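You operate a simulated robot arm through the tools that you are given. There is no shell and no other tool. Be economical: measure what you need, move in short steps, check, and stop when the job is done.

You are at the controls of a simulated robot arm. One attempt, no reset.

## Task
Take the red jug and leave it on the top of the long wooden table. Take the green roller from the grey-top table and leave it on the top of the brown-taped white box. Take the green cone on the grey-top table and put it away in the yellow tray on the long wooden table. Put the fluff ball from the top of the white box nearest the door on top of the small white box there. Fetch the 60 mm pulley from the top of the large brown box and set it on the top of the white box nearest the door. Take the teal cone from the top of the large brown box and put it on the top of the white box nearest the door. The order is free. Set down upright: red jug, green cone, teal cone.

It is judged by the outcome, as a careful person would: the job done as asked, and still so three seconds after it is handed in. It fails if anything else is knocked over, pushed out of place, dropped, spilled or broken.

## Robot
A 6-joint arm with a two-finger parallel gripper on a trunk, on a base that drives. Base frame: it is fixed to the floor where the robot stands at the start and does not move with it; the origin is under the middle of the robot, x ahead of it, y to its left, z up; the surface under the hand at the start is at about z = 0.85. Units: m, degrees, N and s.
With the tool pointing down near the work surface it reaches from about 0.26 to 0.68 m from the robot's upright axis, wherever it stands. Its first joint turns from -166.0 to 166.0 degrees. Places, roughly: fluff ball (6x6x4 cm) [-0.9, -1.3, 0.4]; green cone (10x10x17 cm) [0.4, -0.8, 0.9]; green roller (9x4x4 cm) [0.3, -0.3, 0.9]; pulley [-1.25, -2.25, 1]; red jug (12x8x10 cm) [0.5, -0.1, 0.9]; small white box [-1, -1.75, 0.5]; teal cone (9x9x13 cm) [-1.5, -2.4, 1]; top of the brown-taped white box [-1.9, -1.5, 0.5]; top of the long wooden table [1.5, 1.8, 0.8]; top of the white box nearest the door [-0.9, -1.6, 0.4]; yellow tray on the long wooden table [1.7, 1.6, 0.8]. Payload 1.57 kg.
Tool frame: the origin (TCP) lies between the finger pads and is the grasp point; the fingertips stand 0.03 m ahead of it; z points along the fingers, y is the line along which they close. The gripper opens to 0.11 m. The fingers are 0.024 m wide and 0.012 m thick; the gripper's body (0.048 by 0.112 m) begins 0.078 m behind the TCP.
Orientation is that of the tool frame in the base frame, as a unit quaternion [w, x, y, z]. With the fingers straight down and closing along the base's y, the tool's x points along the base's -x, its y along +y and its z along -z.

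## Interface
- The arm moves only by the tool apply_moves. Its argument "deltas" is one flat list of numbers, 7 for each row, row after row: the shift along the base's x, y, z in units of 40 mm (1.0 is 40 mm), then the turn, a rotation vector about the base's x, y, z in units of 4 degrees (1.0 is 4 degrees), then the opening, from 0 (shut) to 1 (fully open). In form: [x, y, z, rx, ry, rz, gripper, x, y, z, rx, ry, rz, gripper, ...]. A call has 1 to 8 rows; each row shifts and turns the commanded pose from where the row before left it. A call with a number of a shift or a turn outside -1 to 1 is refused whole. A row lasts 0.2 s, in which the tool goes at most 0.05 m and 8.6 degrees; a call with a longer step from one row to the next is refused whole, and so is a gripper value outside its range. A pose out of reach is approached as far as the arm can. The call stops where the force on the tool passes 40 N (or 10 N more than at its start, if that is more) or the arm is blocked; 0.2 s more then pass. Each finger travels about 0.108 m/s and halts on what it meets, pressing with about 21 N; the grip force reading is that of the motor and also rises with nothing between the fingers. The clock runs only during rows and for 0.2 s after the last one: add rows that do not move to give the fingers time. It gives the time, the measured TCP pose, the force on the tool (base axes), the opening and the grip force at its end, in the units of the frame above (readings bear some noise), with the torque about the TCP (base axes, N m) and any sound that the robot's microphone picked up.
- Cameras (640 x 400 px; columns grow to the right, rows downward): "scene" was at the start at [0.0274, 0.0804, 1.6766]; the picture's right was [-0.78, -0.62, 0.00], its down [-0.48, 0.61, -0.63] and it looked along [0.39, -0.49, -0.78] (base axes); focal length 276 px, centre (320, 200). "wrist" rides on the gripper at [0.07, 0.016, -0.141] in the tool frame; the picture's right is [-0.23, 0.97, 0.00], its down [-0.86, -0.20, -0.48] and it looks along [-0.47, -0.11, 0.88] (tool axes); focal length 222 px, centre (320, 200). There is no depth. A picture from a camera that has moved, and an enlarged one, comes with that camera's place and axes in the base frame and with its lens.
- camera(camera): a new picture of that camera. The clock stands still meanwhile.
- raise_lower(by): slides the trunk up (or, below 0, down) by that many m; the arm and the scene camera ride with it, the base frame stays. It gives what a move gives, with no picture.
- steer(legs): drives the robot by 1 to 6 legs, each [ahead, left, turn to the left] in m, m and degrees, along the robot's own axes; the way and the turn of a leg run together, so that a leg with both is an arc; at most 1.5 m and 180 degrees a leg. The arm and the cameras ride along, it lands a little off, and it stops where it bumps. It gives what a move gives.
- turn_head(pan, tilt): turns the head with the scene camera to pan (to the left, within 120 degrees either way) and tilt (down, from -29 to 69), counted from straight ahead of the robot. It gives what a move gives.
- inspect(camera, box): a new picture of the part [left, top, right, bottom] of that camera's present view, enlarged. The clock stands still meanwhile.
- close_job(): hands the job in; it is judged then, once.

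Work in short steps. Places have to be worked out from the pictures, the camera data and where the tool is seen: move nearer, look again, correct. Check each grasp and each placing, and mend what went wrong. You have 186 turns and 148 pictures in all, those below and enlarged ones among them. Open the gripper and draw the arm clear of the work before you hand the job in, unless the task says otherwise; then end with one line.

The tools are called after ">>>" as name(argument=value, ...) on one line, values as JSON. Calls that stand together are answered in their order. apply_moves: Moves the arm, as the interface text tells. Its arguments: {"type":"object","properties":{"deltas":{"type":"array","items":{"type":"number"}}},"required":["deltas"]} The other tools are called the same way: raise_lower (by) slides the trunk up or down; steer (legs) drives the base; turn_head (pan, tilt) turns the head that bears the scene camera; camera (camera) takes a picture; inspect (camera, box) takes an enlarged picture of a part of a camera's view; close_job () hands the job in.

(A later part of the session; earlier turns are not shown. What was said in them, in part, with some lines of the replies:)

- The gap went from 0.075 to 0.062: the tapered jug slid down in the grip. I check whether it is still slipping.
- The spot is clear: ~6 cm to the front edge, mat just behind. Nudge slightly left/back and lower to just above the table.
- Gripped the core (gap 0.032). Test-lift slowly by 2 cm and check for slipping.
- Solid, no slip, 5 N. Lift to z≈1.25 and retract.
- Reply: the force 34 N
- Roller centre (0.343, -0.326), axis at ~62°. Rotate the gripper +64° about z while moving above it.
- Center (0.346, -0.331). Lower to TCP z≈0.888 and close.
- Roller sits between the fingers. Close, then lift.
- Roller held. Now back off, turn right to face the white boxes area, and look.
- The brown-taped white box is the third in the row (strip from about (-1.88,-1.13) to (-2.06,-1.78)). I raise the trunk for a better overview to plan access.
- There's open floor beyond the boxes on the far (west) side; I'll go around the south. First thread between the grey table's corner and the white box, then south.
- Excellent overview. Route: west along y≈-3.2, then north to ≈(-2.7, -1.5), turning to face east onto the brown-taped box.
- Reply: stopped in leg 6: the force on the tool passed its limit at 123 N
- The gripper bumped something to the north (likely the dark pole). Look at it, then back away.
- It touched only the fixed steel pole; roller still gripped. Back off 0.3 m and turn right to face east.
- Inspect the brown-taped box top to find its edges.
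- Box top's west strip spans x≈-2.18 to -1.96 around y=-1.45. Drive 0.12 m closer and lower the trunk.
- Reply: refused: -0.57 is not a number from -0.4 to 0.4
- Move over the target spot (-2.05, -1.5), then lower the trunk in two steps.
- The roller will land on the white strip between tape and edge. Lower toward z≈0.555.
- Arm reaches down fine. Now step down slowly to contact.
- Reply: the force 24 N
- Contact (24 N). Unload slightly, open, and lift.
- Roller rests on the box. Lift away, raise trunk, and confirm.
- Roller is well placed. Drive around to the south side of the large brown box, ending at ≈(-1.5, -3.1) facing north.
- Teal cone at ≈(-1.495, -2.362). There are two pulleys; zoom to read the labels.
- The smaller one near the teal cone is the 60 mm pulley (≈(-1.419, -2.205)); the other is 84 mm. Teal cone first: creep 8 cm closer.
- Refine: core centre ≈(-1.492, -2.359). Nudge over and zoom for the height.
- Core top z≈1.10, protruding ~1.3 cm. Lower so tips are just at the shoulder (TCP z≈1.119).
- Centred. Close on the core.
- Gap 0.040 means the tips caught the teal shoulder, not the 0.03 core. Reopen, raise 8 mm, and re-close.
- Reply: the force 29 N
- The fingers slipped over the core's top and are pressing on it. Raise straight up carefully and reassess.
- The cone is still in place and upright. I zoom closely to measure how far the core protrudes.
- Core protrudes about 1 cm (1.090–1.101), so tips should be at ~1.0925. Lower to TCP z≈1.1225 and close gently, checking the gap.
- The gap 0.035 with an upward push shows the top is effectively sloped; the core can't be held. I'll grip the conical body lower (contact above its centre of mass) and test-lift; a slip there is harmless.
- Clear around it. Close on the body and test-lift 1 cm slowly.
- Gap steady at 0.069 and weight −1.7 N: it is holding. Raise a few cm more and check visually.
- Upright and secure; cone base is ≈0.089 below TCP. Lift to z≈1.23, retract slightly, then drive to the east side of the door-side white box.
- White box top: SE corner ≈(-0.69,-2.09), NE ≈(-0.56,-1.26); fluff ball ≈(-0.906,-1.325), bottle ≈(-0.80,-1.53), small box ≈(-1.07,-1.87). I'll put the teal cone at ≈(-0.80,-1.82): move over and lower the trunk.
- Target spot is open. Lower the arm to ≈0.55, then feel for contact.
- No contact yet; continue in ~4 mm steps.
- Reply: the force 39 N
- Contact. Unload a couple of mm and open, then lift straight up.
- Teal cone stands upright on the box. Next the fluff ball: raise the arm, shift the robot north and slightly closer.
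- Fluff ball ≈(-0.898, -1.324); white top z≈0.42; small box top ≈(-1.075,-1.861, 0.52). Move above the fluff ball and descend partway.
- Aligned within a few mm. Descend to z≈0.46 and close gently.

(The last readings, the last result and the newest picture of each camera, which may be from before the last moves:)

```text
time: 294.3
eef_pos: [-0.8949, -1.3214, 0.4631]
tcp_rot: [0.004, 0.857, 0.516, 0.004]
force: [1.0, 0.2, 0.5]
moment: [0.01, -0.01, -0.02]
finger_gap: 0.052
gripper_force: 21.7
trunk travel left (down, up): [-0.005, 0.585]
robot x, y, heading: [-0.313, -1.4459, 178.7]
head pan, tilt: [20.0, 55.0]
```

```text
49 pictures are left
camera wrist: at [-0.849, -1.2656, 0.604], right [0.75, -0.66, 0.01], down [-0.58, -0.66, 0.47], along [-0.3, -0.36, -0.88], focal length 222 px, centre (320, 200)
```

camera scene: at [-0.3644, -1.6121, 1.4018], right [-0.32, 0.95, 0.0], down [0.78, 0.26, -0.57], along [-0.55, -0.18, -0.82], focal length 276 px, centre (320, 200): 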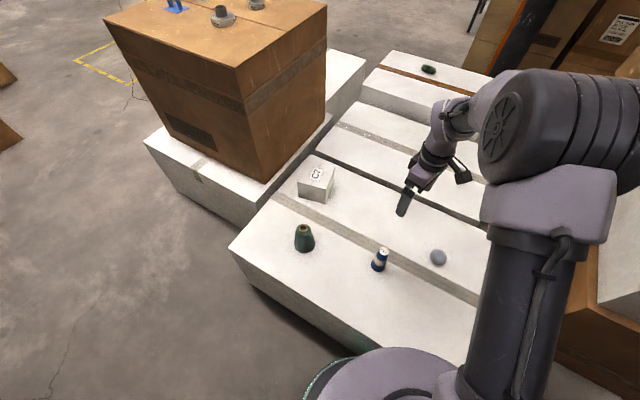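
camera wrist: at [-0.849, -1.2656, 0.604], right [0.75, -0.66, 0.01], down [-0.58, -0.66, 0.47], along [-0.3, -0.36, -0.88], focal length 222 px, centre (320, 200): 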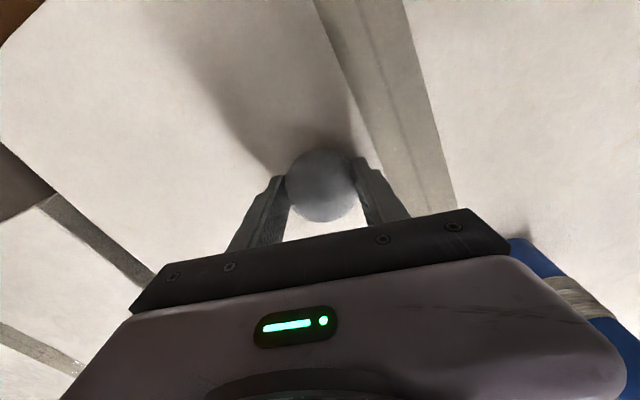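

Fluff ball gripped (gap 0.052). Lift to z≈0.80 and look.

>>> apply_moves(deltas=[0, 0, 0.5, 0, 0, 0, 0.3, 0, 0, 1, 0, 0, 0, 0.3, 0, 0, 1, 0, 0, 0, 0.3, 0, 0, 1, 0, 0, 0, 0.3, 0, 0, 1, 0, 0, 0, 0.3, 0, 0, 1, 0, 0, 0, 0.3, 0, 0, 1, 0, 0, 0, 0.3, 0, 0, 1, 0, 0, 0, 0.3])

>>> apply_moves(deltas=[0.8, -0.5, 0.5, 0, 0, 0, 0.3, 0.8, -0.5, 0.5, 0, 0, 0, 0.3, 0.8, -0.5, 0, 0, 0, 0, 0.3])

>>> steer(legs=[[0, 0.42, 0], [0.085, 0, 0]])

>>> camera(camera="wrist")

>>> camera(camera="scene")

```text
time: 296.1
eef_pos: [-0.8947, -1.3211, 0.7635]
tcp_rot: [0.005, 0.857, 0.516, 0.003]
force: [-0.6, -0.3, -0.4]
moment: [0.06, 0.02, 0.01]
finger_gap: 0.0522
gripper_force: 21.0
trunk travel left (down, up): [-0.005, 0.585]
robot x, y, heading: [-0.3123, -1.445, 178.4]
head pan, tilt: [20.0, 55.0]
```

```text
time: 296.9
eef_pos: [-0.7996, -1.3785, 0.8037]
tcp_rot: [0.004, 0.857, 0.516, 0.003]
force: [-0.2, 0.1, 0.3]
moment: [-0.05, -0.01, 0.0]
finger_gap: 0.0521
gripper_force: 20.7
trunk travel left (down, up): [-0.005, 0.585]
robot x, y, heading: [-0.3117, -1.4501, 178.5]
head pan, tilt: [20.0, 55.0]
```

```text
time: 300.1
eef_pos: [-0.8953, -1.7983, 0.8039]
tcp_rot: [0.004, 0.855, 0.518, 0.004]
force: [-0.7, -0.1, 0.2]
moment: [-0.01, 0.02, -0.01]
finger_gap: 0.0517
gripper_force: 21.0
trunk travel left (down, up): [-0.005, 0.585]
robot x, y, heading: [-0.4058, -1.8718, 178.3]
head pan, tilt: [20.0, 55.0]
```

```text
48 pictures are left
camera wrist: at [-0.8491, -1.7443, 0.9451], right [0.76, -0.65, 0.01], down [-0.58, -0.66, 0.47], along [-0.3, -0.37, -0.88], focal length 222 px, centre (320, 200)
```

wrist: 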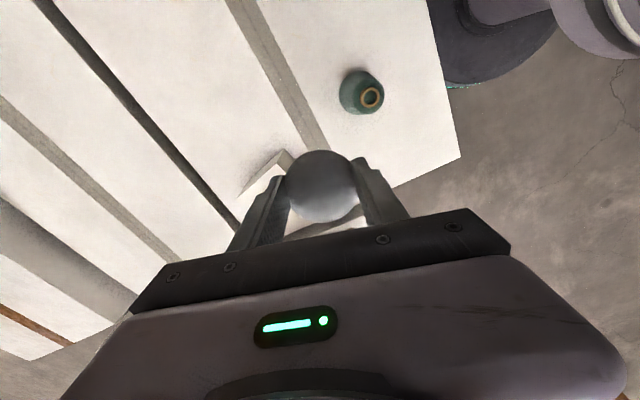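

```text
47 pictures are left
camera scene: at [-0.4598, -2.03, 1.4017], right [-0.32, 0.95, 0.0], down [0.78, 0.26, -0.57], along [-0.54, -0.18, -0.82], focal length 276 px, centre (320, 200)
```

scene: 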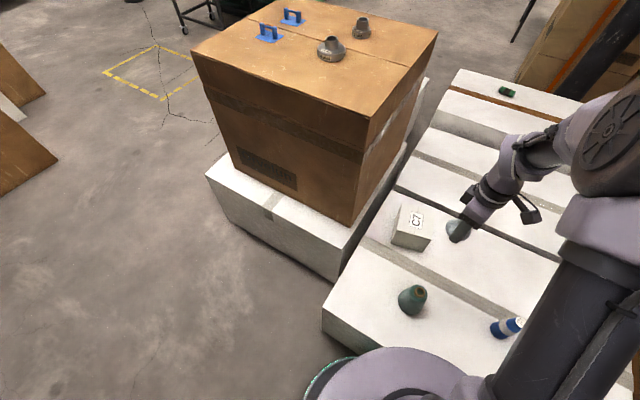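

Small box top centre ≈(-1.08, -1.862), at the edge of reach. Move the ball over it at height and check the pose achieved.

>>> apply_moves(deltas=[-0.87, -0.31, 0, 0, 0, 0, 0.3, -0.87, -0.31, 0, 0, 0, 0, 0.3, -0.87, -0.31, 0, 0, 0, 0, 0.3, -0.87, -0.31, 0, 0, 0, 0, 0.3, -0.87, -0.31, 0, 0, 0, 0, 0.3, 0, 0, -0.8, 0, 0, 0, 0.3, 0, 0, -0.8, 0, 0, 0, 0.3, 0, 0, 0, 0, 0, 0, 0.3])

>>> camera(camera="wrist")

>>> inspect(camera="scene", box=[340, 130, 540, 290])

```text
time: 301.9
eef_pos: [-1.0694, -1.8598, 0.7402]
tcp_rot: [0.005, 0.855, 0.518, 0.003]
force: [-0.3, 0.4, 0.7]
moment: [0.01, -0.02, -0.03]
finger_gap: 0.0517
gripper_force: 21.1
trunk travel left (down, up): [-0.005, 0.585]
robot x, y, heading: [-0.4071, -1.8642, 178.6]
head pan, tilt: [20.0, 55.0]
```

```text
46 pictures are left
camera wrist: at [-1.0235, -1.8058, 0.8811], right [0.76, -0.65, 0.01], down [-0.58, -0.66, 0.47], along [-0.3, -0.37, -0.88], focal length 222 px, centre (320, 200)
```

wrist: 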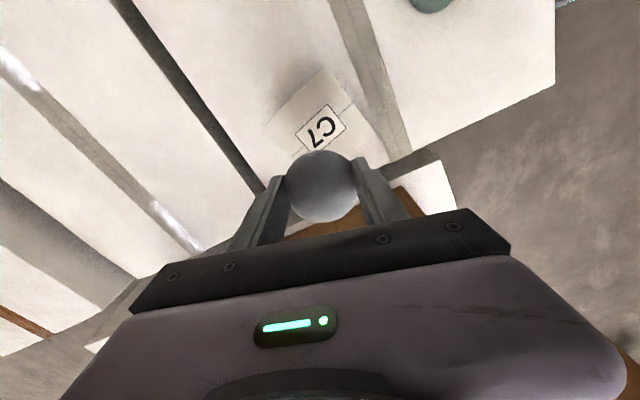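

```text
2.50 times, centred on (440, 210) of scene
camera zoom: at [-0.4603, -2.03, 1.4017], right [-0.32, 0.95, 0.0], down [0.78, 0.26, -0.57], along [-0.54, -0.18, -0.82], focal length 689 px, centre (20, 175)
```

zoom: 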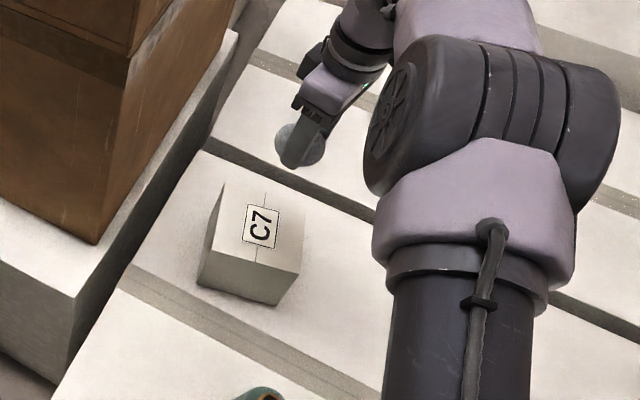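

Ball is right over the small box (centre ≈(-1.062,-1.861)). Lower to ≈0.60 then slowly.

>>> apply_moves(deltas=[0.12, 0, -0.9, 0, 0, 0, 0.3, 0, 0, -0.9, 0, 0, 0, 0.3, 0, 0, -0.9, 0, 0, 0, 0.3, 0, 0, -0.7, 0, 0, 0, 0.3, 0, 0, -0.2, 0, 0, 0, 0.3, 0, 0, -0.15, 0, 0, 0, 0.3, 0, 0, 0, 0, 0, 0, 0.3])

>>> camera(camera="wrist")

>>> inspect(camera="scene", box=[340, 130, 540, 290])

```text
time: 303.5
eef_pos: [-1.0649, -1.8617, 0.5888]
tcp_rot: [0.004, 0.855, 0.519, 0.003]
force: [0.3, 0.0, 0.3]
moment: [0.03, -0.03, -0.03]
finger_gap: 0.0515
gripper_force: 20.7
trunk travel left (down, up): [-0.005, 0.585]
robot x, y, heading: [-0.4081, -1.8655, 178.4]
head pan, tilt: [20.0, 55.0]
```

```text
44 pictures are left
camera wrist: at [-1.018, -1.8067, 0.7312], right [0.76, -0.65, 0.01], down [-0.58, -0.66, 0.47], along [-0.3, -0.37, -0.88], focal length 222 px, centre (320, 200)
```

wrist: 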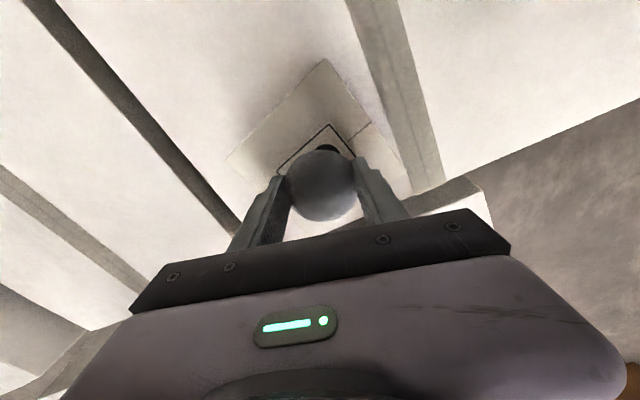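

```text
2.50 times, centred on (440, 210) of scene
camera zoom: at [-0.4602, -2.03, 1.4017], right [-0.32, 0.95, 0.0], down [0.78, 0.26, -0.57], along [-0.54, -0.18, -0.82], focal length 689 px, centre (20, 175)
```

zoom: 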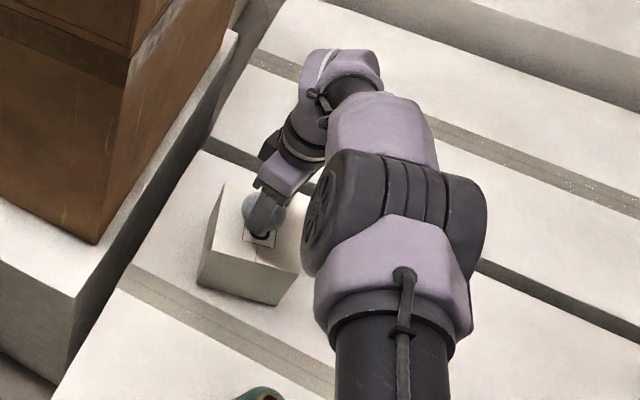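

Centred over the box. Step down to contact.

>>> apply_moves(deltas=[0, 0, -0.15, 0, 0, 0, 0.3, 0, 0, -0.15, 0, 0, 0, 0.3, 0, 0, -0.12, 0, 0, 0, 0.3, 0, 0, 0, 0, 0, 0, 0.3])

```text
time: 304.5
eef_pos: [-1.0638, -1.8608, 0.5732]
tcp_rot: [0.004, 0.855, 0.518, 0.004]
force: [0.5, -0.2, 7.0]
moment: [0.01, 0.08, -0.05]
finger_gap: 0.0515
gripper_force: 21.3
trunk travel left (down, up): [-0.005, 0.585]
robot x, y, heading: [-0.4074, -1.8671, 178.6]
head pan, tilt: [20.0, 55.0]
```

Light contact (7 N). Release gently and lift.

>>> apply_moves(deltas=[0, 0, 0, 0, 0, 0, 0.5, 0, 0, 0, 0, 0, 0, 0.6, 0, 0, 0, 0, 0, 0, 0.7, 0, 0, 0, 0, 0, 0, 0.8, 0, 0, 0.6, 0, 0, 0, 0.8, 0, 0, 1, 0, 0, 0, 0.8, 0, 0, 1, 0, 0, 0, 1, 0, 0, 1, 0, 0, 0, 1])

>>> camera(camera="wrist")

```text
time: 306.3
eef_pos: [-1.0612, -1.8627, 0.7174]
tcp_rot: [0.004, 0.855, 0.518, 0.003]
force: [0.0, 0.5, 0.5]
moment: [0.03, -0.04, -0.04]
finger_gap: 0.11
gripper_force: 0.2
trunk travel left (down, up): [-0.005, 0.585]
robot x, y, heading: [-0.4067, -1.8671, 178.4]
head pan, tilt: [20.0, 55.0]
```

```text
42 pictures are left
camera wrist: at [-1.0165, -1.8075, 0.859], right [0.76, -0.65, 0.01], down [-0.58, -0.66, 0.47], along [-0.3, -0.37, -0.88], focal length 222 px, centre (320, 200)
```

wrist: 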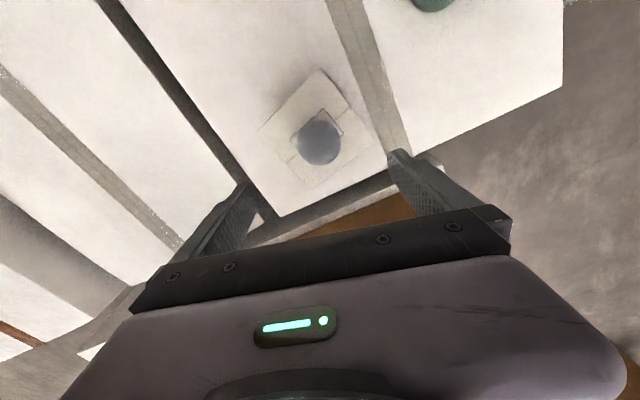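

Fluff ball rests on the small box. Retract the arm, raise trunk, and drive to the east side of the large brown box for the 60 mm pulley.

>>> apply_moves(deltas=[0.3, 0, 1, 0, 0, 0, 1, 0.8, 0, 0.8, 0, 0, 0, 1, 0.9, 0, 0.4, 0, 0, 0, 1, 1, 0, 0, 0, 0, 0, 1, 1, 0, 0, 0, 0, 0, 1, 1, 0, 0, 0, 0, 0, 1])

>>> raise_lower(by=0.4)

>>> steer(legs=[[-0.25, 0, 0], [0, 0.57, 0], [0.55, 0, 0]])

>>> turn_head(pan=10, tilt=60)

>>> camera(camera="scene")

>>> camera(camera="wrist")

```text
time: 307.7
eef_pos: [-0.862, -1.8622, 0.8029]
tcp_rot: [0.004, 0.855, 0.518, 0.003]
force: [-0.2, 0.0, 0.2]
moment: [0.01, 0.01, -0.01]
finger_gap: 0.1099
gripper_force: 0.0
trunk travel left (down, up): [-0.005, 0.585]
robot x, y, heading: [-0.4026, -1.8677, 178.5]
head pan, tilt: [20.0, 55.0]
```

```text
time: 311.6
eef_pos: [-0.8623, -1.8619, 1.2043]
tcp_rot: [0.004, 0.855, 0.518, 0.003]
force: [-0.3, 0.4, -0.7]
moment: [0.01, 0.01, 0.0]
finger_gap: 0.1098
gripper_force: 0.1
trunk travel left (down, up): [-0.405, 0.185]
robot x, y, heading: [-0.4066, -1.8668, 178.5]
head pan, tilt: [20.0, 55.0]
```

```text
time: 319.0
eef_pos: [-1.179, -2.4341, 1.2044]
tcp_rot: [0.004, 0.852, 0.523, 0.004]
force: [-0.7, 0.4, 0.3]
moment: [0.0, -0.02, 0.01]
finger_gap: 0.1101
gripper_force: 0.0
trunk travel left (down, up): [-0.405, 0.185]
robot x, y, heading: [-0.7263, -2.4342, 179.5]
head pan, tilt: [20.0, 55.0]
```

```text
time: 319.7
eef_pos: [-1.1787, -2.4345, 1.2048]
tcp_rot: [0.005, 0.852, 0.523, 0.004]
force: [-0.3, -0.6, 0.6]
moment: [0.03, 0.01, 0.0]
finger_gap: 0.1102
gripper_force: 0.3
trunk travel left (down, up): [-0.405, 0.185]
robot x, y, heading: [-0.7246, -2.4351, 179.2]
head pan, tilt: [10.0, 60.0]
```

```text
41 pictures are left
camera scene: at [-0.7727, -2.5847, 1.7957], right [-0.16, 0.99, 0.0], down [0.85, 0.14, -0.5], along [-0.49, -0.08, -0.87], focal length 276 px, centre (320, 200)
```

scene: 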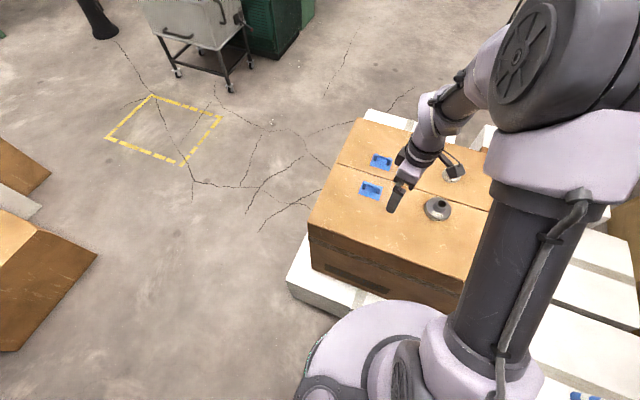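

```text
40 pictures are left
camera wrist: at [-1.1344, -2.3796, 1.3459], right [0.77, -0.64, 0.01], down [-0.57, -0.67, 0.47], along [-0.3, -0.37, -0.88], focal length 222 px, centre (320, 200)
```

wrist: 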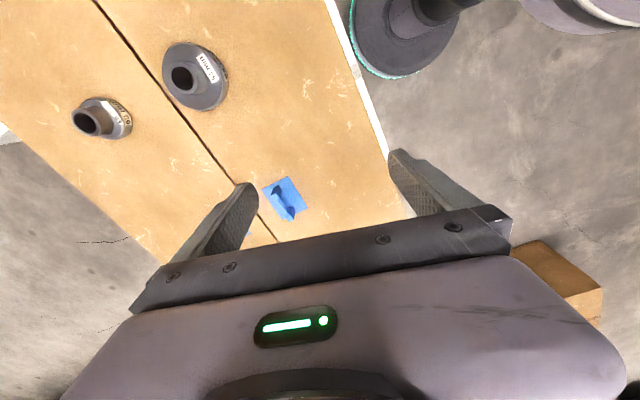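

60 mm pulley at (-1.419, -2.209). Nudge the base closer and yaw the gripper −79° so the fingers close across the reach direction.

>>> steer(legs=[[0.02, -0.035, 0]])

>>> apply_moves(deltas=[0, 0, 0, 0, 0, -1, 1, 0, 0, 0, 0, 0, -1, 1, 0, 0, 0, 0, 0, -1, 1, 0, 0, 0, 0, 0, -1, 1, 0, 0, 0, 0, 0, -1, 1, 0, 0, 0, 0, 0, -1, 1, 0, 0, 0, 0, 0, -1, 1, 0, 0, 0, 0, 0, -1, 1])

>>> apply_moves(deltas=[-0.5, 0.5, 0, 0, 0, -1, 1, -0.5, 0.5, 0, 0, 0, -1, 1, -0.5, 0.5, 0, 0, 0, -1, 1, -0.5, 0.5, 0, 0, 0, -1, 1, -0.5, 0.5, 0, 0, 0, -1, 1, -0.5, 0.5, 0, 0, 0, -1, 1, -0.5, 0.5, 0, 0, 0, -1, 1, -0.5, 0.5, 0, 0, 0, -1, 1])

>>> apply_moves(deltas=[0, 0, 0, 0, 0, -1, 1, 0, 0, 0, 0, 0, -1, 1, 0, 0, 0, 0, 0, -1, 1, 0, 0, 0, 0, 0, -0.8, 1])

>>> camera(camera="wrist")

```text
time: 320.6
eef_pos: [-1.2001, -2.3984, 1.2029]
tcp_rot: [0.005, 0.852, 0.523, 0.004]
force: [-0.3, -0.1, -0.4]
moment: [-0.02, -0.01, 0.01]
finger_gap: 0.1102
gripper_force: 0.0
trunk travel left (down, up): [-0.405, 0.185]
robot x, y, heading: [-0.7426, -2.3963, 179.2]
head pan, tilt: [10.0, 60.0]
```

```text
time: 322.4
eef_pos: [-1.1986, -2.4001, 1.2047]
tcp_rot: [0.005, 0.964, 0.267, 0.002]
force: [-0.7, -0.1, -0.1]
moment: [-0.01, -0.01, 0.0]
finger_gap: 0.1101
gripper_force: 0.0
trunk travel left (down, up): [-0.405, 0.185]
robot x, y, heading: [-0.7461, -2.4008, 179.3]
head pan, tilt: [10.0, 60.0]
```

```text
time: 324.2
eef_pos: [-1.3615, -2.2377, 1.2035]
tcp_rot: [0.006, 1.0, -0.008, 0.001]
force: [-0.2, 1.2, 0.8]
moment: [-0.06, -0.01, 0.0]
finger_gap: 0.1098
gripper_force: 0.0
trunk travel left (down, up): [-0.405, 0.185]
robot x, y, heading: [-0.7447, -2.4005, 179.2]
head pan, tilt: [10.0, 60.0]
```

```text
time: 325.2
eef_pos: [-1.3606, -2.2406, 1.2039]
tcp_rot: [0.006, 0.99, -0.14, 0.0]
force: [-0.4, 0.9, 0.1]
moment: [-0.02, 0.0, -0.02]
finger_gap: 0.1099
gripper_force: 0.0
trunk travel left (down, up): [-0.405, 0.185]
robot x, y, heading: [-0.7475, -2.3958, 179.4]
head pan, tilt: [10.0, 60.0]
```

```text
39 pictures are left
camera wrist: at [-1.2964, -2.2739, 1.3462], right [-0.49, -0.87, 0.01], down [-0.77, 0.44, 0.47], along [-0.42, 0.22, -0.88], focal length 222 px, centre (320, 200)
```

wrist: 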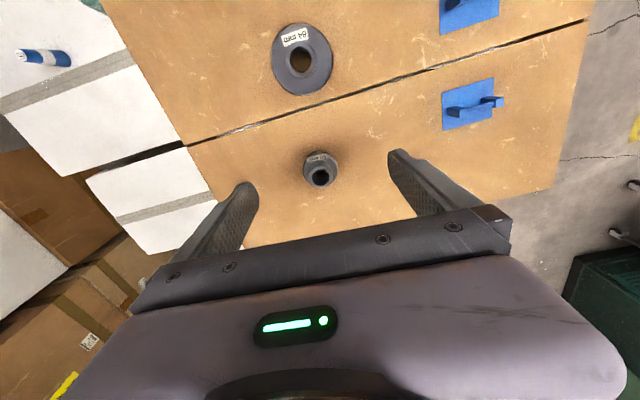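

Try reaching straight-down first: move over (-1.415, -2.212) and descend partway to see if the arm follows.

>>> apply_moves(deltas=[-0.68, 0.36, 0, 0, 0, 0, 1, -0.68, 0.36, 0, 0, 0, 0, 1, 0, 0, -0.8, 0, 0, 0, 1, 0, 0, -0.8, 0, 0, 0, 0.8, 0, 0, -0.8, 0, 0, 0, 0.7, 0, 0, 0, 0, 0, 0, 0.7])

>>> camera(camera="wrist")

>>> inspect(camera="scene", box=[380, 100, 520, 230])

```text
time: 326.6
eef_pos: [-1.4089, -2.2121, 1.1093]
tcp_rot: [0.007, 0.99, -0.14, 0.0]
force: [-0.3, -0.1, -0.3]
moment: [0.0, -0.01, 0.03]
finger_gap: 0.0769
gripper_force: 0.1
out of reach, approached as far as the arm can: row 2
trunk travel left (down, up): [-0.405, 0.185]
robot x, y, heading: [-0.7453, -2.4008, 179.0]
head pan, tilt: [10.0, 60.0]
```

```text
38 pictures are left
camera wrist: at [-1.3462, -2.2463, 1.2501], right [-0.49, -0.87, 0.01], down [-0.77, 0.43, 0.48], along [-0.42, 0.22, -0.88], focal length 222 px, centre (320, 200)
```

wrist: 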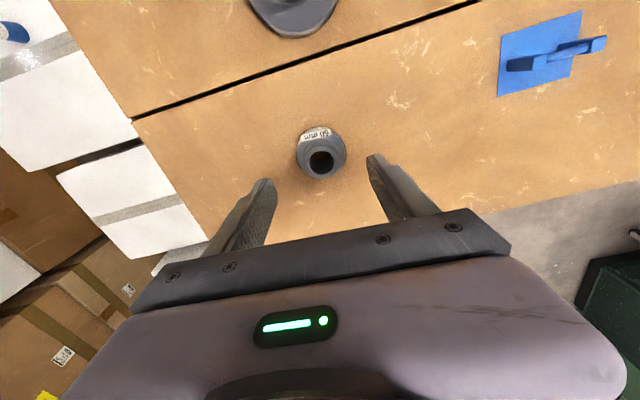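

```text
3.08 times, centred on (450, 165) of scene
camera zoom: at [-0.7922, -2.5502, 1.7957], right [-0.16, 0.99, 0.0], down [0.85, 0.14, -0.5], along [-0.49, -0.08, -0.87], focal length 848 px, centre (-80, 308)
```

zoom: 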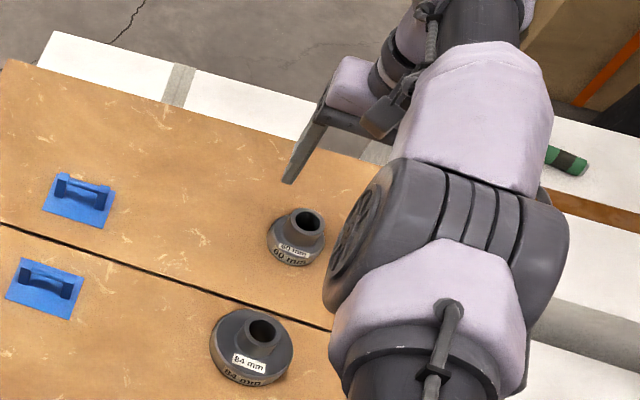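

The arm reaches at lower height. Pulley centre ≈(-1.4175,-2.212), hub top z≈1.012. I'll grip the vertical 60 mm flange rim. Descend further and check.

>>> apply_moves(deltas=[-0.06, 0, -0.8, 0, 0, 0, 0.8, 0, 0, -0.8, 0, 0, 0, 0.8, 0, 0, -0.6, 0, 0, 0, 0.8, 0, 0, 0, 0, 0, 0, 0.8])

>>> camera(camera="wrist")

>>> inspect(camera="scene", box=[380, 130, 480, 230])

```text
time: 327.6
eef_pos: [-1.3977, -2.2212, 1.0214]
tcp_rot: [0.005, 0.99, -0.14, 0.0]
force: [0.9, 0.7, 0.8]
moment: [0.02, 0.0, 0.03]
finger_gap: 0.0881
gripper_force: 0.1
out of reach, approached as far as the arm can: row 1, 2, 3
trunk travel left (down, up): [-0.405, 0.185]
robot x, y, heading: [-0.7458, -2.3962, 179.1]
head pan, tilt: [10.0, 60.0]
```

```text
36 pictures are left
camera wrist: at [-1.3344, -2.2551, 1.1637], right [-0.49, -0.87, 0.01], down [-0.77, 0.43, 0.48], along [-0.42, 0.22, -0.88], focal length 222 px, centre (320, 200)
```

wrist: 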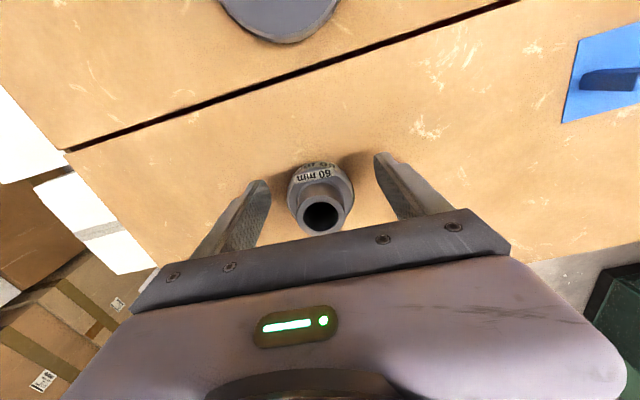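

```text
4.00 times, centred on (430, 180) of scene
camera zoom: at [-0.792, -2.5502, 1.7957], right [-0.16, 0.99, 0.0], down [0.85, 0.14, -0.5], along [-0.49, -0.08, -0.87], focal length 1103 px, centre (-120, 280)
```

zoom: 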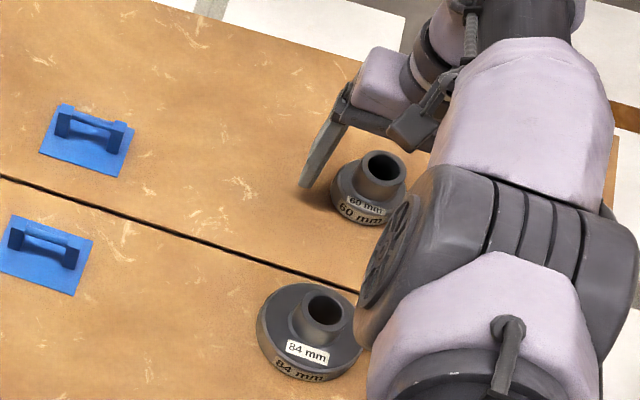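

Straight-down reach falls ~2 cm short here; lowering the trunk 0.1 m (with arm higher relative) plus an 8° outward tilt will do it. First lift and tilt, then lower the trunk.

>>> apply_moves(deltas=[0, 0, 0.8, 0, 0, 0, 0.8, 0, 0, 0.8, 0, 0, 0, 0.8, 0, 0, 0.9, 0.27, 0.96, 0, 0.8, 0, 0, 0, 0.27, 0.96, 0, 0.8, 0, 0, 0, 0, 0, 0, 0.8])

>>> raise_lower(by=-0.1)

>>> camera(camera="wrist")

```text
time: 328.8
eef_pos: [-1.3966, -2.222, 1.1214]
tcp_rot: [-0.004, 0.988, -0.139, -0.069]
force: [0.3, 0.1, -0.2]
moment: [0.04, -0.03, -0.03]
finger_gap: 0.088
gripper_force: 0.1
trunk travel left (down, up): [-0.405, 0.185]
robot x, y, heading: [-0.7495, -2.4014, 179.5]
head pan, tilt: [10.0, 60.0]
```

```text
time: 330.1
eef_pos: [-1.3984, -2.2215, 1.0215]
tcp_rot: [-0.003, 0.988, -0.139, -0.07]
force: [0.1, -0.5, 0.0]
moment: [0.01, 0.01, 0.0]
finger_gap: 0.0884
gripper_force: 0.1
trunk travel left (down, up): [-0.305, 0.285]
robot x, y, heading: [-0.7485, -2.4012, 179.5]
head pan, tilt: [10.0, 60.0]
```

```text
34 pictures are left
camera wrist: at [-1.3159, -2.2604, 1.1529], right [-0.48, -0.87, 0.04], down [-0.69, 0.41, 0.59], along [-0.53, 0.26, -0.81], focal length 222 px, centre (320, 200)
```

wrist: 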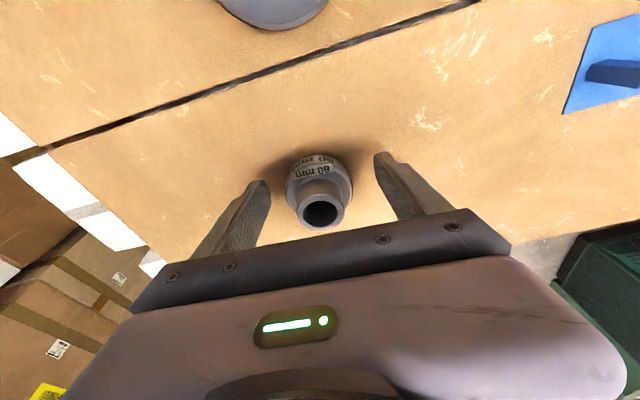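

Fingers straddle the pulley. Shift ~2 cm outward and down to TCP z≈1.006.

>>> apply_moves(deltas=[-0.45, 0.26, 0, 0, 0, 0, 0.8, 0, 0, -0.2, 0, 0, 0, 0.8, 0, 0, -0.18, 0, 0, 0, 0.8, 0, 0, 0, 0, 0, 0, 0.8])

>>> camera(camera="wrist")

>>> inspect(camera="scene", box=[380, 130, 480, 230])

```text
time: 331.1
eef_pos: [-1.415, -2.2109, 1.0061]
tcp_rot: [-0.004, 0.988, -0.139, -0.069]
force: [0.7, 0.2, 0.6]
moment: [0.02, -0.02, -0.01]
finger_gap: 0.088
gripper_force: 0.1
trunk travel left (down, up): [-0.305, 0.285]
robot x, y, heading: [-0.7451, -2.4003, 179.4]
head pan, tilt: [10.0, 60.0]
```

```text
33 pictures are left
camera wrist: at [-1.3335, -2.2499, 1.137], right [-0.48, -0.87, 0.04], down [-0.69, 0.41, 0.59], along [-0.53, 0.26, -0.81], focal length 222 px, centre (320, 200)
```

wrist: 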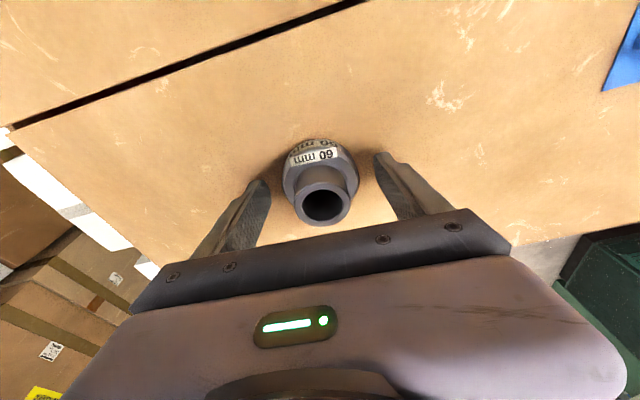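

```text
4.00 times, centred on (430, 180) of scene
camera zoom: at [-0.7921, -2.5504, 1.6956], right [-0.16, 0.99, 0.0], down [0.85, 0.14, -0.5], along [-0.49, -0.08, -0.87], focal length 1103 px, centre (-120, 280)
```

zoom: 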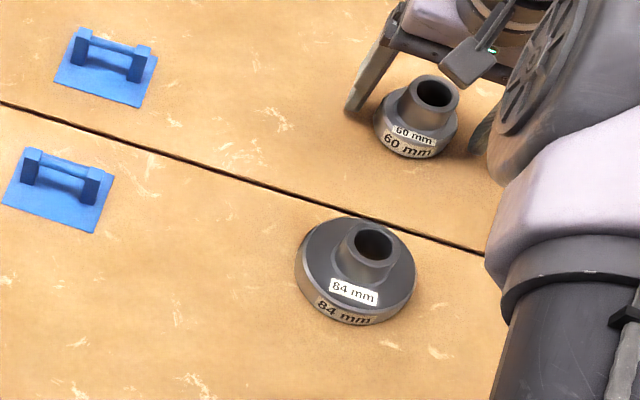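

In position around the flange. Close.

>>> apply_moves(deltas=[0, 0, 0, 0, 0, 0, 0.65, 0, 0, 0, 0, 0, 0, 0.5, 0, 0, 0, 0, 0, 0, 0.3, 0, 0, 0, 0, 0, 0, 0.2])

>>> apply_moves(deltas=[0, 0, 0.08, 0, 0, 0, 0.2, 0, 0, 0.1, 0, 0, 0, 0.2, 0, 0, 0.15, 0, 0, 0, 0.2, 0, 0, 0.2, 0, 0, 0, 0.2, 0, 0, 0.2, 0, 0, 0, 0.2, 0, 0, 0, 0, 0, 0, 0.2])

>>> inspect(camera="scene", box=[380, 130, 480, 230])

>>> camera(camera="wrist")

```text
time: 332.1
eef_pos: [-1.4155, -2.2115, 1.0055]
tcp_rot: [-0.003, 0.988, -0.139, -0.069]
force: [0.2, -0.5, 1.0]
moment: [0.02, -0.03, -0.03]
finger_gap: 0.0593
gripper_force: 21.2
trunk travel left (down, up): [-0.305, 0.285]
robot x, y, heading: [-0.7447, -2.3988, 179.2]
head pan, tilt: [10.0, 60.0]
```

```text
time: 333.5
eef_pos: [-1.4146, -2.2105, 1.0355]
tcp_rot: [-0.003, 0.988, -0.139, -0.069]
force: [-0.1, -1.1, -1.5]
moment: [0.03, 0.0, 0.0]
finger_gap: 0.0594
gripper_force: 21.4
trunk travel left (down, up): [-0.305, 0.285]
robot x, y, heading: [-0.7464, -2.3994, 179.2]
head pan, tilt: [10.0, 60.0]
```

```text
4.00 times, centred on (430, 180) of scene
camera zoom: at [-0.7926, -2.5502, 1.6956], right [-0.16, 0.99, 0.0], down [0.85, 0.14, -0.5], along [-0.49, -0.08, -0.87], focal length 1103 px, centre (-120, 280)
```

zoom: 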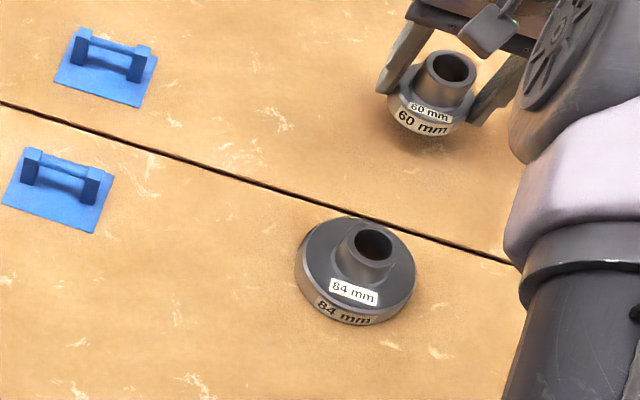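

```text
30 pictures are left
camera wrist: at [-1.3338, -2.2503, 1.1663], right [-0.48, -0.87, 0.04], down [-0.69, 0.41, 0.59], along [-0.53, 0.26, -0.81], focal length 222 px, centre (320, 200)
```

wrist: 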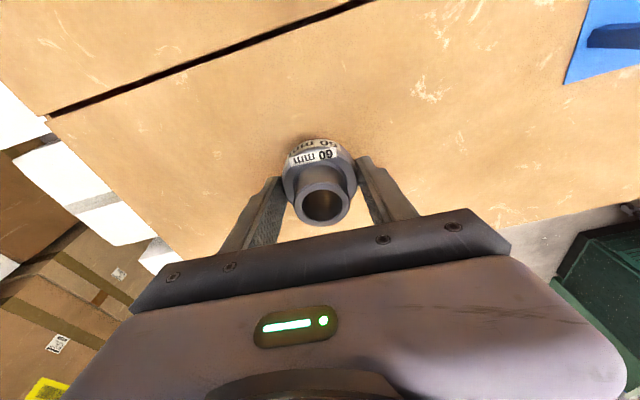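

Pulley held (gap 0.059). Lift well clear of the 84 mm pulley, retract, remove the tilt, then drive to the white box's north-east side.

>>> apply_moves(deltas=[0, 0, 0.5, 0, 0, 0, 0.2, 0, 0, 0.8, 0, 0, 0, 0.2, 0.3, 0, 0.9, 0, 0, 0, 0.2, 0.7, -0.1, 0.5, 0, 0, 0, 0.2, 0.9, -0.2, 0, 0, 0, 0, 0.2, 0.9, -0.2, 0, -0.27, -0.96, 0, 0.2, 0.9, -0.2, 0, -0.27, -0.96, 0, 0.2, 0.9, -0.2, 0, 0, 0, 0, 0.2])

>>> steer(legs=[[-0.5, 0, 0], [0, -0.5, 0], [0, -0.48, 0]])

>>> camera(camera="wrist")

>>> camera(camera="scene")

```text
time: 335.3
eef_pos: [-1.2295, -2.2479, 1.1447]
tcp_rot: [0.005, 0.99, -0.14, 0.0]
force: [0.0, 0.5, -0.4]
moment: [0.01, 0.07, -0.01]
finger_gap: 0.0593
gripper_force: 20.7
trunk travel left (down, up): [-0.305, 0.285]
robot x, y, heading: [-0.7466, -2.4011, 179.2]
head pan, tilt: [10.0, 60.0]
```

```text
time: 343.2
eef_pos: [-0.7069, -1.2799, 1.1441]
tcp_rot: [0.006, 0.989, -0.146, 0.0]
force: [0.6, 0.4, -1.9]
moment: [-0.02, -0.03, 0.01]
finger_gap: 0.0595
gripper_force: 21.6
trunk travel left (down, up): [-0.305, 0.285]
robot x, y, heading: [-0.2229, -1.4386, 178.5]
head pan, tilt: [10.0, 60.0]
```

```text
29 pictures are left
camera wrist: at [-0.6432, -1.3149, 1.286], right [-0.5, -0.87, 0.01], down [-0.76, 0.44, 0.47], along [-0.42, 0.23, -0.88], focal length 222 px, centre (320, 200)
```

wrist: 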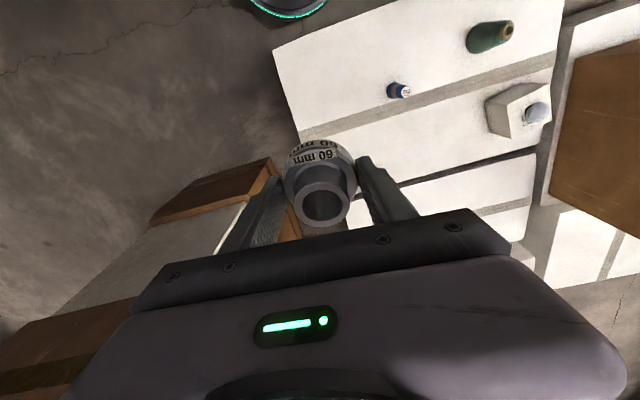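

```text
28 pictures are left
camera scene: at [-0.2709, -1.5882, 1.6957], right [-0.15, 0.99, 0.0], down [0.86, 0.13, -0.5], along [-0.49, -0.08, -0.87], focal length 276 px, centre (320, 200)
```

scene: 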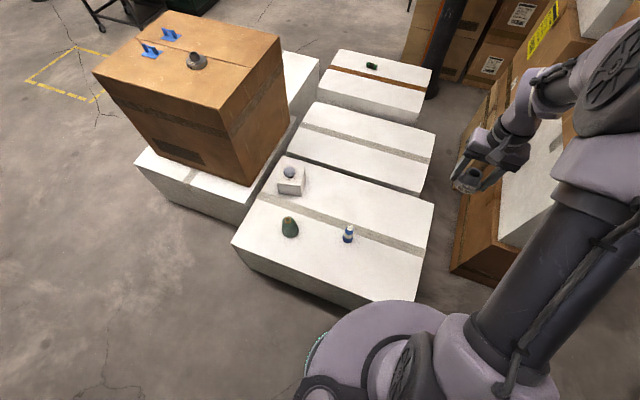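

Target spot on the white box: ≈(-0.70,-1.38), 18 cm from the bottle. Move over it and lower the trunk 0.3 m.

>>> apply_moves(deltas=[0.06, -0.85, 0, 0, 0, 0, 0.2, 0.06, -0.85, 0, 0, 0, 0, 0.2, 0.05, -0.8, 0, 0, 0, 0, 0.2])

>>> raise_lower(by=-0.3)

>>> apply_moves(deltas=[0, 0, -0.8, 0, 0, 0, 0.2, 0, 0, -1, 0, 0, 0, 0.2, 0, 0, -1, 0, 0, 0, 0.2, 0, 0, -1, 0, 0, 0, 0.2, 0, 0, -1, 0, 0, 0, 0.2, 0, 0, -1, 0, 0, 0, 0.2, 0, 0, -1, 0, 0, 0, 0.2, 0, 0, 0, 0, 0, 0, 0.2])

>>> camera(camera="wrist")

>>> camera(camera="scene")

```text
time: 344.0
eef_pos: [-0.6975, -1.3816, 1.1434]
tcp_rot: [0.005, 0.989, -0.147, 0.0]
force: [0.8, -1.2, -1.3]
moment: [0.05, 0.03, 0.02]
finger_gap: 0.0595
gripper_force: 20.8
trunk travel left (down, up): [-0.305, 0.285]
robot x, y, heading: [-0.2209, -1.4395, 178.6]
head pan, tilt: [10.0, 60.0]
```

```text
time: 347.0
eef_pos: [-0.6992, -1.3812, 0.8439]
tcp_rot: [0.005, 0.989, -0.147, 0.0]
force: [0.4, 0.3, -1.0]
moment: [-0.02, 0.02, 0.0]
finger_gap: 0.0594
gripper_force: 21.1
trunk travel left (down, up): [-0.005, 0.585]
robot x, y, heading: [-0.224, -1.4384, 178.8]
head pan, tilt: [10.0, 60.0]
```

```text
time: 348.8
eef_pos: [-0.6974, -1.3809, 0.5719]
tcp_rot: [0.005, 0.989, -0.146, 0.0]
force: [-0.5, 0.8, -0.7]
moment: [-0.01, 0.0, 0.04]
finger_gap: 0.0595
gripper_force: 20.7
trunk travel left (down, up): [-0.005, 0.585]
robot x, y, heading: [-0.2255, -1.4369, 178.8]
head pan, tilt: [10.0, 60.0]
```

```text
27 pictures are left
camera wrist: at [-0.6348, -1.4148, 0.7134], right [-0.5, -0.87, 0.01], down [-0.76, 0.44, 0.47], along [-0.42, 0.23, -0.88], focal length 222 px, centre (320, 200)
```

wrist: 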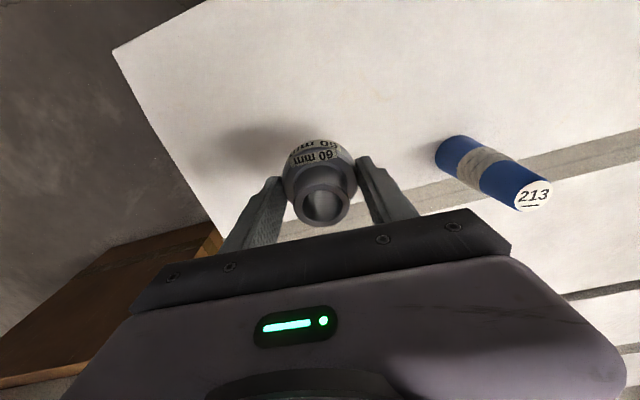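

```text
26 pictures are left
camera scene: at [-0.2711, -1.589, 1.3957], right [-0.15, 0.99, 0.0], down [0.86, 0.13, -0.5], along [-0.49, -0.07, -0.87], focal length 276 px, centre (320, 200)
```

scene: 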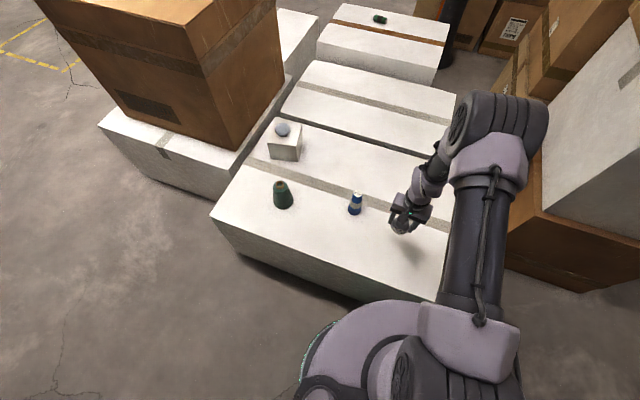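

The pulley was gripped with the 8° tilt, so I re-apply that tilt to make its base level, and lower to ≈0.48.

>>> apply_moves(deltas=[0, 0, 0, 0.27, 0.96, 0, 0.2, 0, 0, 0, 0.27, 0.96, 0, 0.2, 0, 0, -0.8, 0, 0, 0, 0.2, 0, 0, -0.8, 0, 0, 0, 0.2, 0, 0, -0.6, 0, 0, 0, 0.2, 0, 0, 0, 0, 0, 0, 0.2])

>>> inspect(camera="scene", box=[340, 150, 460, 270])

```text
time: 350.2
eef_pos: [-0.7007, -1.3807, 0.508]
tcp_rot: [-0.004, 0.987, -0.146, -0.067]
force: [0.3, 0.0, -1.4]
moment: [0.01, 0.0, -0.01]
finger_gap: 0.0594
gripper_force: 20.2
out of reach, approached as far as the arm can: row 4, 5
trunk travel left (down, up): [-0.005, 0.585]
robot x, y, heading: [-0.2214, -1.437, 178.5]
head pan, tilt: [10.0, 60.0]
```

```text
3.33 times, centred on (400, 210) of scene
camera zoom: at [-0.271, -1.589, 1.3956], right [-0.15, 0.99, 0.0], down [0.86, 0.13, -0.5], along [-0.49, -0.07, -0.87], focal length 919 px, centre (53, 167)
```

zoom: 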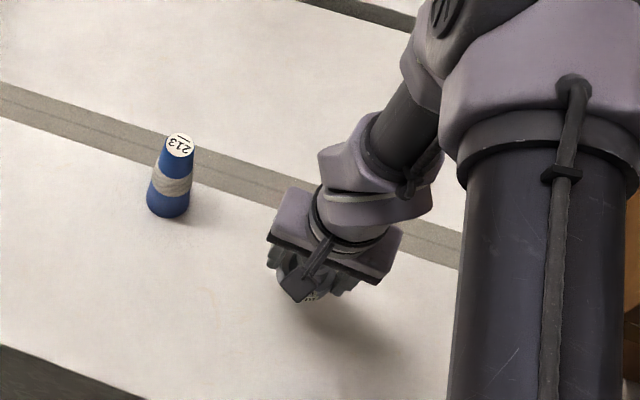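

With tilt the arm bottoms out at this close distance. Raise, back the base 0.1 m, and extend the arm to the same spot.

>>> apply_moves(deltas=[0, 0, 0.8, 0, 0, 0, 0.2, 0, 0, 0.8, 0, 0, 0, 0.2])

>>> steer(legs=[[-0.1, 0, 0]])

>>> apply_moves(deltas=[-0.8, 0, 0, 0, 0, 0, 0.2, -0.8, 0, 0, 0, 0, 0, 0.2, -0.8, 0, 0, 0, 0, 0, 0.2, 0, 0, -0.8, 0, 0, 0, 0.2, 0, 0, -0.8, 0, 0, 0, 0.2, 0, 0, -0.6, 0, 0, 0, 0.2, 0, 0, 0, 0, 0, 0, 0.2])

```text
time: 350.8
eef_pos: [-0.6987, -1.3797, 0.5557]
tcp_rot: [-0.005, 0.987, -0.145, -0.071]
force: [0.4, -0.2, -1.5]
moment: [0.0, -0.01, 0.03]
finger_gap: 0.0595
gripper_force: 20.9
out of reach, approached as far as the arm can: row 1, 2
trunk travel left (down, up): [-0.005, 0.585]
robot x, y, heading: [-0.2216, -1.4384, 178.6]
head pan, tilt: [10.0, 60.0]
```

```text
time: 352.0
eef_pos: [-0.6022, -1.3811, 0.5554]
tcp_rot: [-0.004, 0.987, -0.146, -0.071]
force: [0.0, -0.3, -2.4]
moment: [0.02, 0.02, 0.03]
finger_gap: 0.0592
gripper_force: 20.3
trunk travel left (down, up): [-0.005, 0.585]
robot x, y, heading: [-0.1223, -1.442, 178.3]
head pan, tilt: [10.0, 60.0]
```

```text
time: 353.6
eef_pos: [-0.6981, -1.3807, 0.4668]
tcp_rot: [-0.005, 0.987, -0.146, -0.07]
force: [0.1, -0.4, -1.8]
moment: [0.01, 0.0, -0.01]
finger_gap: 0.0594
gripper_force: 21.2
trunk travel left (down, up): [-0.005, 0.585]
robot x, y, heading: [-0.1241, -1.4413, 178.4]
head pan, tilt: [10.0, 60.0]
```

Reaches now. Step down to contact (expected ≈0.456).

>>> apply_moves(deltas=[0, 0, -0.1, 0, 0, 0, 0.2, 0, 0, -0.1, 0, 0, 0, 0.2, 0, 0, 0, 0, 0, 0, 0.2])

>>> inspect(camera="scene", box=[300, 130, 460, 270])

```text
time: 354.4
eef_pos: [-0.6979, -1.3821, 0.4592]
tcp_rot: [-0.005, 0.987, -0.147, -0.07]
force: [-0.7, 0.3, -0.6]
moment: [-0.01, -0.03, 0.01]
finger_gap: 0.0594
gripper_force: 21.7
trunk travel left (down, up): [-0.005, 0.585]
robot x, y, heading: [-0.1234, -1.443, 178.2]
head pan, tilt: [10.0, 60.0]
```

```text
2.86 times, centred on (380, 200) of scene
camera zoom: at [-0.1736, -1.5913, 1.3956], right [-0.15, 0.99, 0.0], down [0.86, 0.13, -0.5], along [-0.49, -0.07, -0.87], focal length 788 px, centre (149, 200)
```

zoom: 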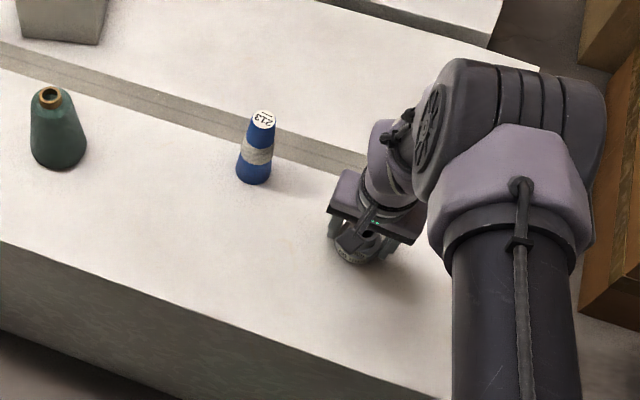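

>>> apply_moves(deltas=[0, 0, -0.06, 0, 0, 0, 0.2, 0, 0, -0.06, 0, 0, 0, 0.2, 0, 0, 0, 0, 0, 0, 0.2])

```text
time: 355.2
eef_pos: [-0.699, -1.3809, 0.4551]
tcp_rot: [-0.005, 0.986, -0.147, -0.072]
force: [2.4, 3.6, 17.2]
moment: [0.35, -0.03, -0.03]
finger_gap: 0.0596
gripper_force: 20.8
trunk travel left (down, up): [-0.005, 0.585]
robot x, y, heading: [-0.1237, -1.439, 178.5]
head pan, tilt: [10.0, 60.0]
```

Contact (17 N). Release and lift away.

>>> apply_moves(deltas=[0, 0, 0.04, 0, 0, 0, 0.2, 0, 0, 0, 0, 0, 0, 0.6, 0, 0, 0, 0, 0, 0, 0.75, 0, 0, 0, 0, 0, 0, 0.85, 0, 0, 0.5, 0, 0, 0, 0.85, 0, 0, 1, 0, 0, 0, 0.85, 0, 0, 1, 0, 0, 0, 1, 0, 0, 1, 0, 0, 0, 1])

>>> camera(camera="wrist")

```text
time: 357.0
eef_pos: [-0.6962, -1.3823, 0.5969]
tcp_rot: [-0.004, 0.987, -0.147, -0.069]
force: [-0.8, 0.0, 0.2]
moment: [-0.02, -0.03, -0.01]
finger_gap: 0.1098
gripper_force: 0.0
trunk travel left (down, up): [-0.005, 0.585]
robot x, y, heading: [-0.1241, -1.4408, 178.3]
head pan, tilt: [10.0, 60.0]
```

```text
23 pictures are left
camera wrist: at [-0.6156, -1.4221, 0.7269], right [-0.5, -0.87, 0.04], down [-0.69, 0.42, 0.59], along [-0.53, 0.27, -0.81], focal length 222 px, centre (320, 200)
```

wrist: 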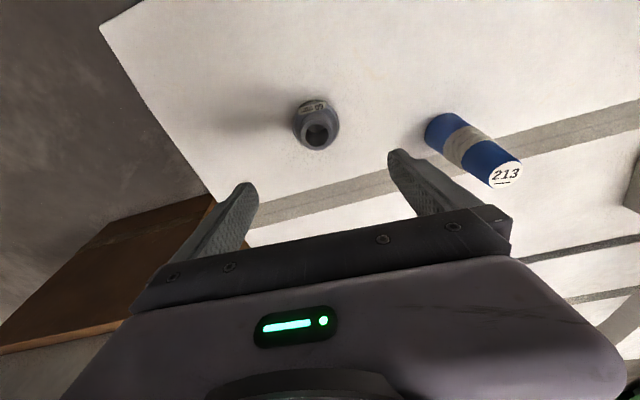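

Pulley is placed flat. Draw the arm up and clear, back away, and do a final check.

>>> apply_moves(deltas=[0, 0, 1, 0, 0, 0, 1, 0, 0, 1, 0, 0, 0, 1, 0, 0, 1, 0, 0, 0, 1, 0.5, 0, 1, -0.27, -0.96, 0, 1, 0.9, 0, 0.5, -0.27, -0.96, 0, 1, 0.9, 0, 0, 0, 0, 0, 1, 0.5, 0, 0, 0, 0, 0, 1])

>>> raise_lower(by=0.35)

>>> turn_head(pan=10, tilt=45)

>>> inspect(camera="scene", box=[160, 80, 440, 300])

```text
time: 358.6
eef_pos: [-0.5859, -1.3839, 0.7764]
tcp_rot: [0.003, 0.989, -0.147, -0.002]
force: [-0.2, -0.1, -0.2]
moment: [-0.02, 0.03, 0.01]
finger_gap: 0.1097
gripper_force: 0.0
trunk travel left (down, up): [-0.005, 0.585]
robot x, y, heading: [-0.1196, -1.4379, 178.6]
head pan, tilt: [10.0, 60.0]
```

```text
time: 362.0
eef_pos: [-0.5849, -1.3817, 1.126]
tcp_rot: [0.004, 0.989, -0.147, -0.001]
force: [0.7, -1.0, -0.5]
moment: [0.0, 0.0, 0.05]
finger_gap: 0.1101
gripper_force: 0.0
trunk travel left (down, up): [-0.355, 0.235]
robot x, y, heading: [-0.1246, -1.4444, 178.4]
head pan, tilt: [10.0, 60.0]
```

```text
time: 362.8
eef_pos: [-0.5848, -1.3828, 1.1264]
tcp_rot: [0.004, 0.989, -0.146, -0.001]
force: [0.0, -0.1, -0.5]
moment: [0.0, 0.01, 0.03]
finger_gap: 0.1096
gripper_force: 0.0
trunk travel left (down, up): [-0.355, 0.235]
robot x, y, heading: [-0.1233, -1.4434, 178.6]
head pan, tilt: [10.0, 45.0]
```

```text
1.82 times, centred on (300, 190) of scene
camera zoom: at [-0.188, -1.5935, 1.7651], right [-0.15, 0.99, 0.0], down [0.7, 0.1, -0.71], along [-0.7, -0.1, -0.71], focal length 501 px, centre (356, 218)
```

zoom: 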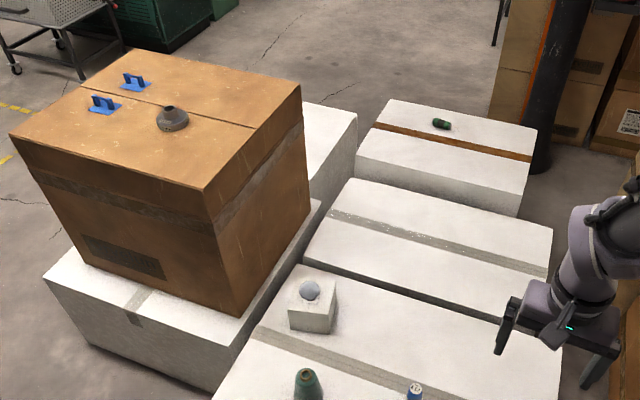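

Everything here is right. Quick look back at the wooden table to confirm jug and green cone.

>>> turn_head(pan=-119, tilt=15)

>>> inspect(camera="scene", box=[220, 120, 420, 260])

>>> inspect(camera="wrist", box=[100, 0, 620, 260])

```text
time: 364.9
eef_pos: [-0.5861, -1.3826, 1.1268]
tcp_rot: [0.003, 0.989, -0.147, -0.002]
force: [-0.3, 0.6, -0.6]
moment: [0.0, 0.01, 0.0]
finger_gap: 0.1099
gripper_force: 0.1
trunk travel left (down, up): [-0.355, 0.235]
robot x, y, heading: [-0.1215, -1.4392, 178.7]
head pan, tilt: [-119.0, 15.0]
```

```text
2.86 times, centred on (320, 190) of scene
camera zoom: at [-0.0602, -1.501, 1.8119], right [0.86, -0.51, 0.0], down [-0.13, -0.22, -0.97], along [0.49, 0.83, -0.26], focal length 788 px, centre (320, 229)
```

zoom: 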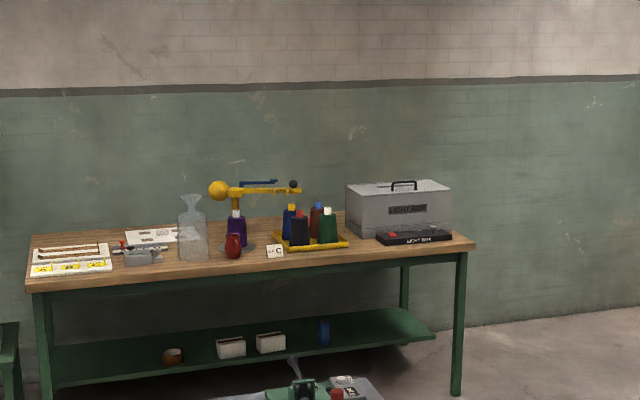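

```text
1.23 times, centred on (360, 130) of wrist
camera zoom: at [-0.5229, -1.4187, 1.2679], right [-0.5, -0.87, 0.01], down [-0.76, 0.44, 0.48], along [-0.42, 0.23, -0.88], focal length 273 px, centre (271, 286)
```

zoom: 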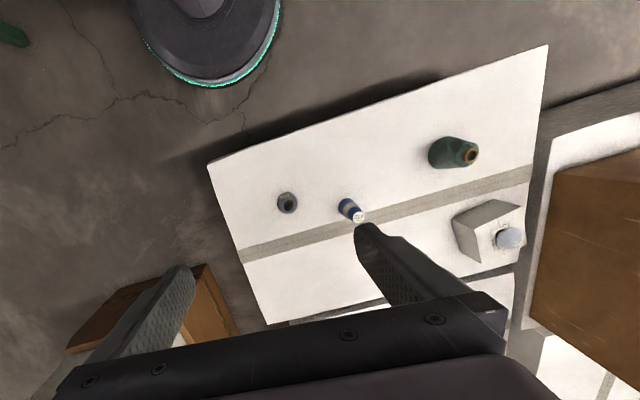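

All six items are in place, the gripper is open and the arm is well clear above. Handing in.

>>> close_job()

```text
The job is handed in.
```

All six items are at the places you asked for, and the jug and both cones are standing upright; the one incident was the gripper bumping the fixed steel pole while I carried the green roller, which stayed in the grip.
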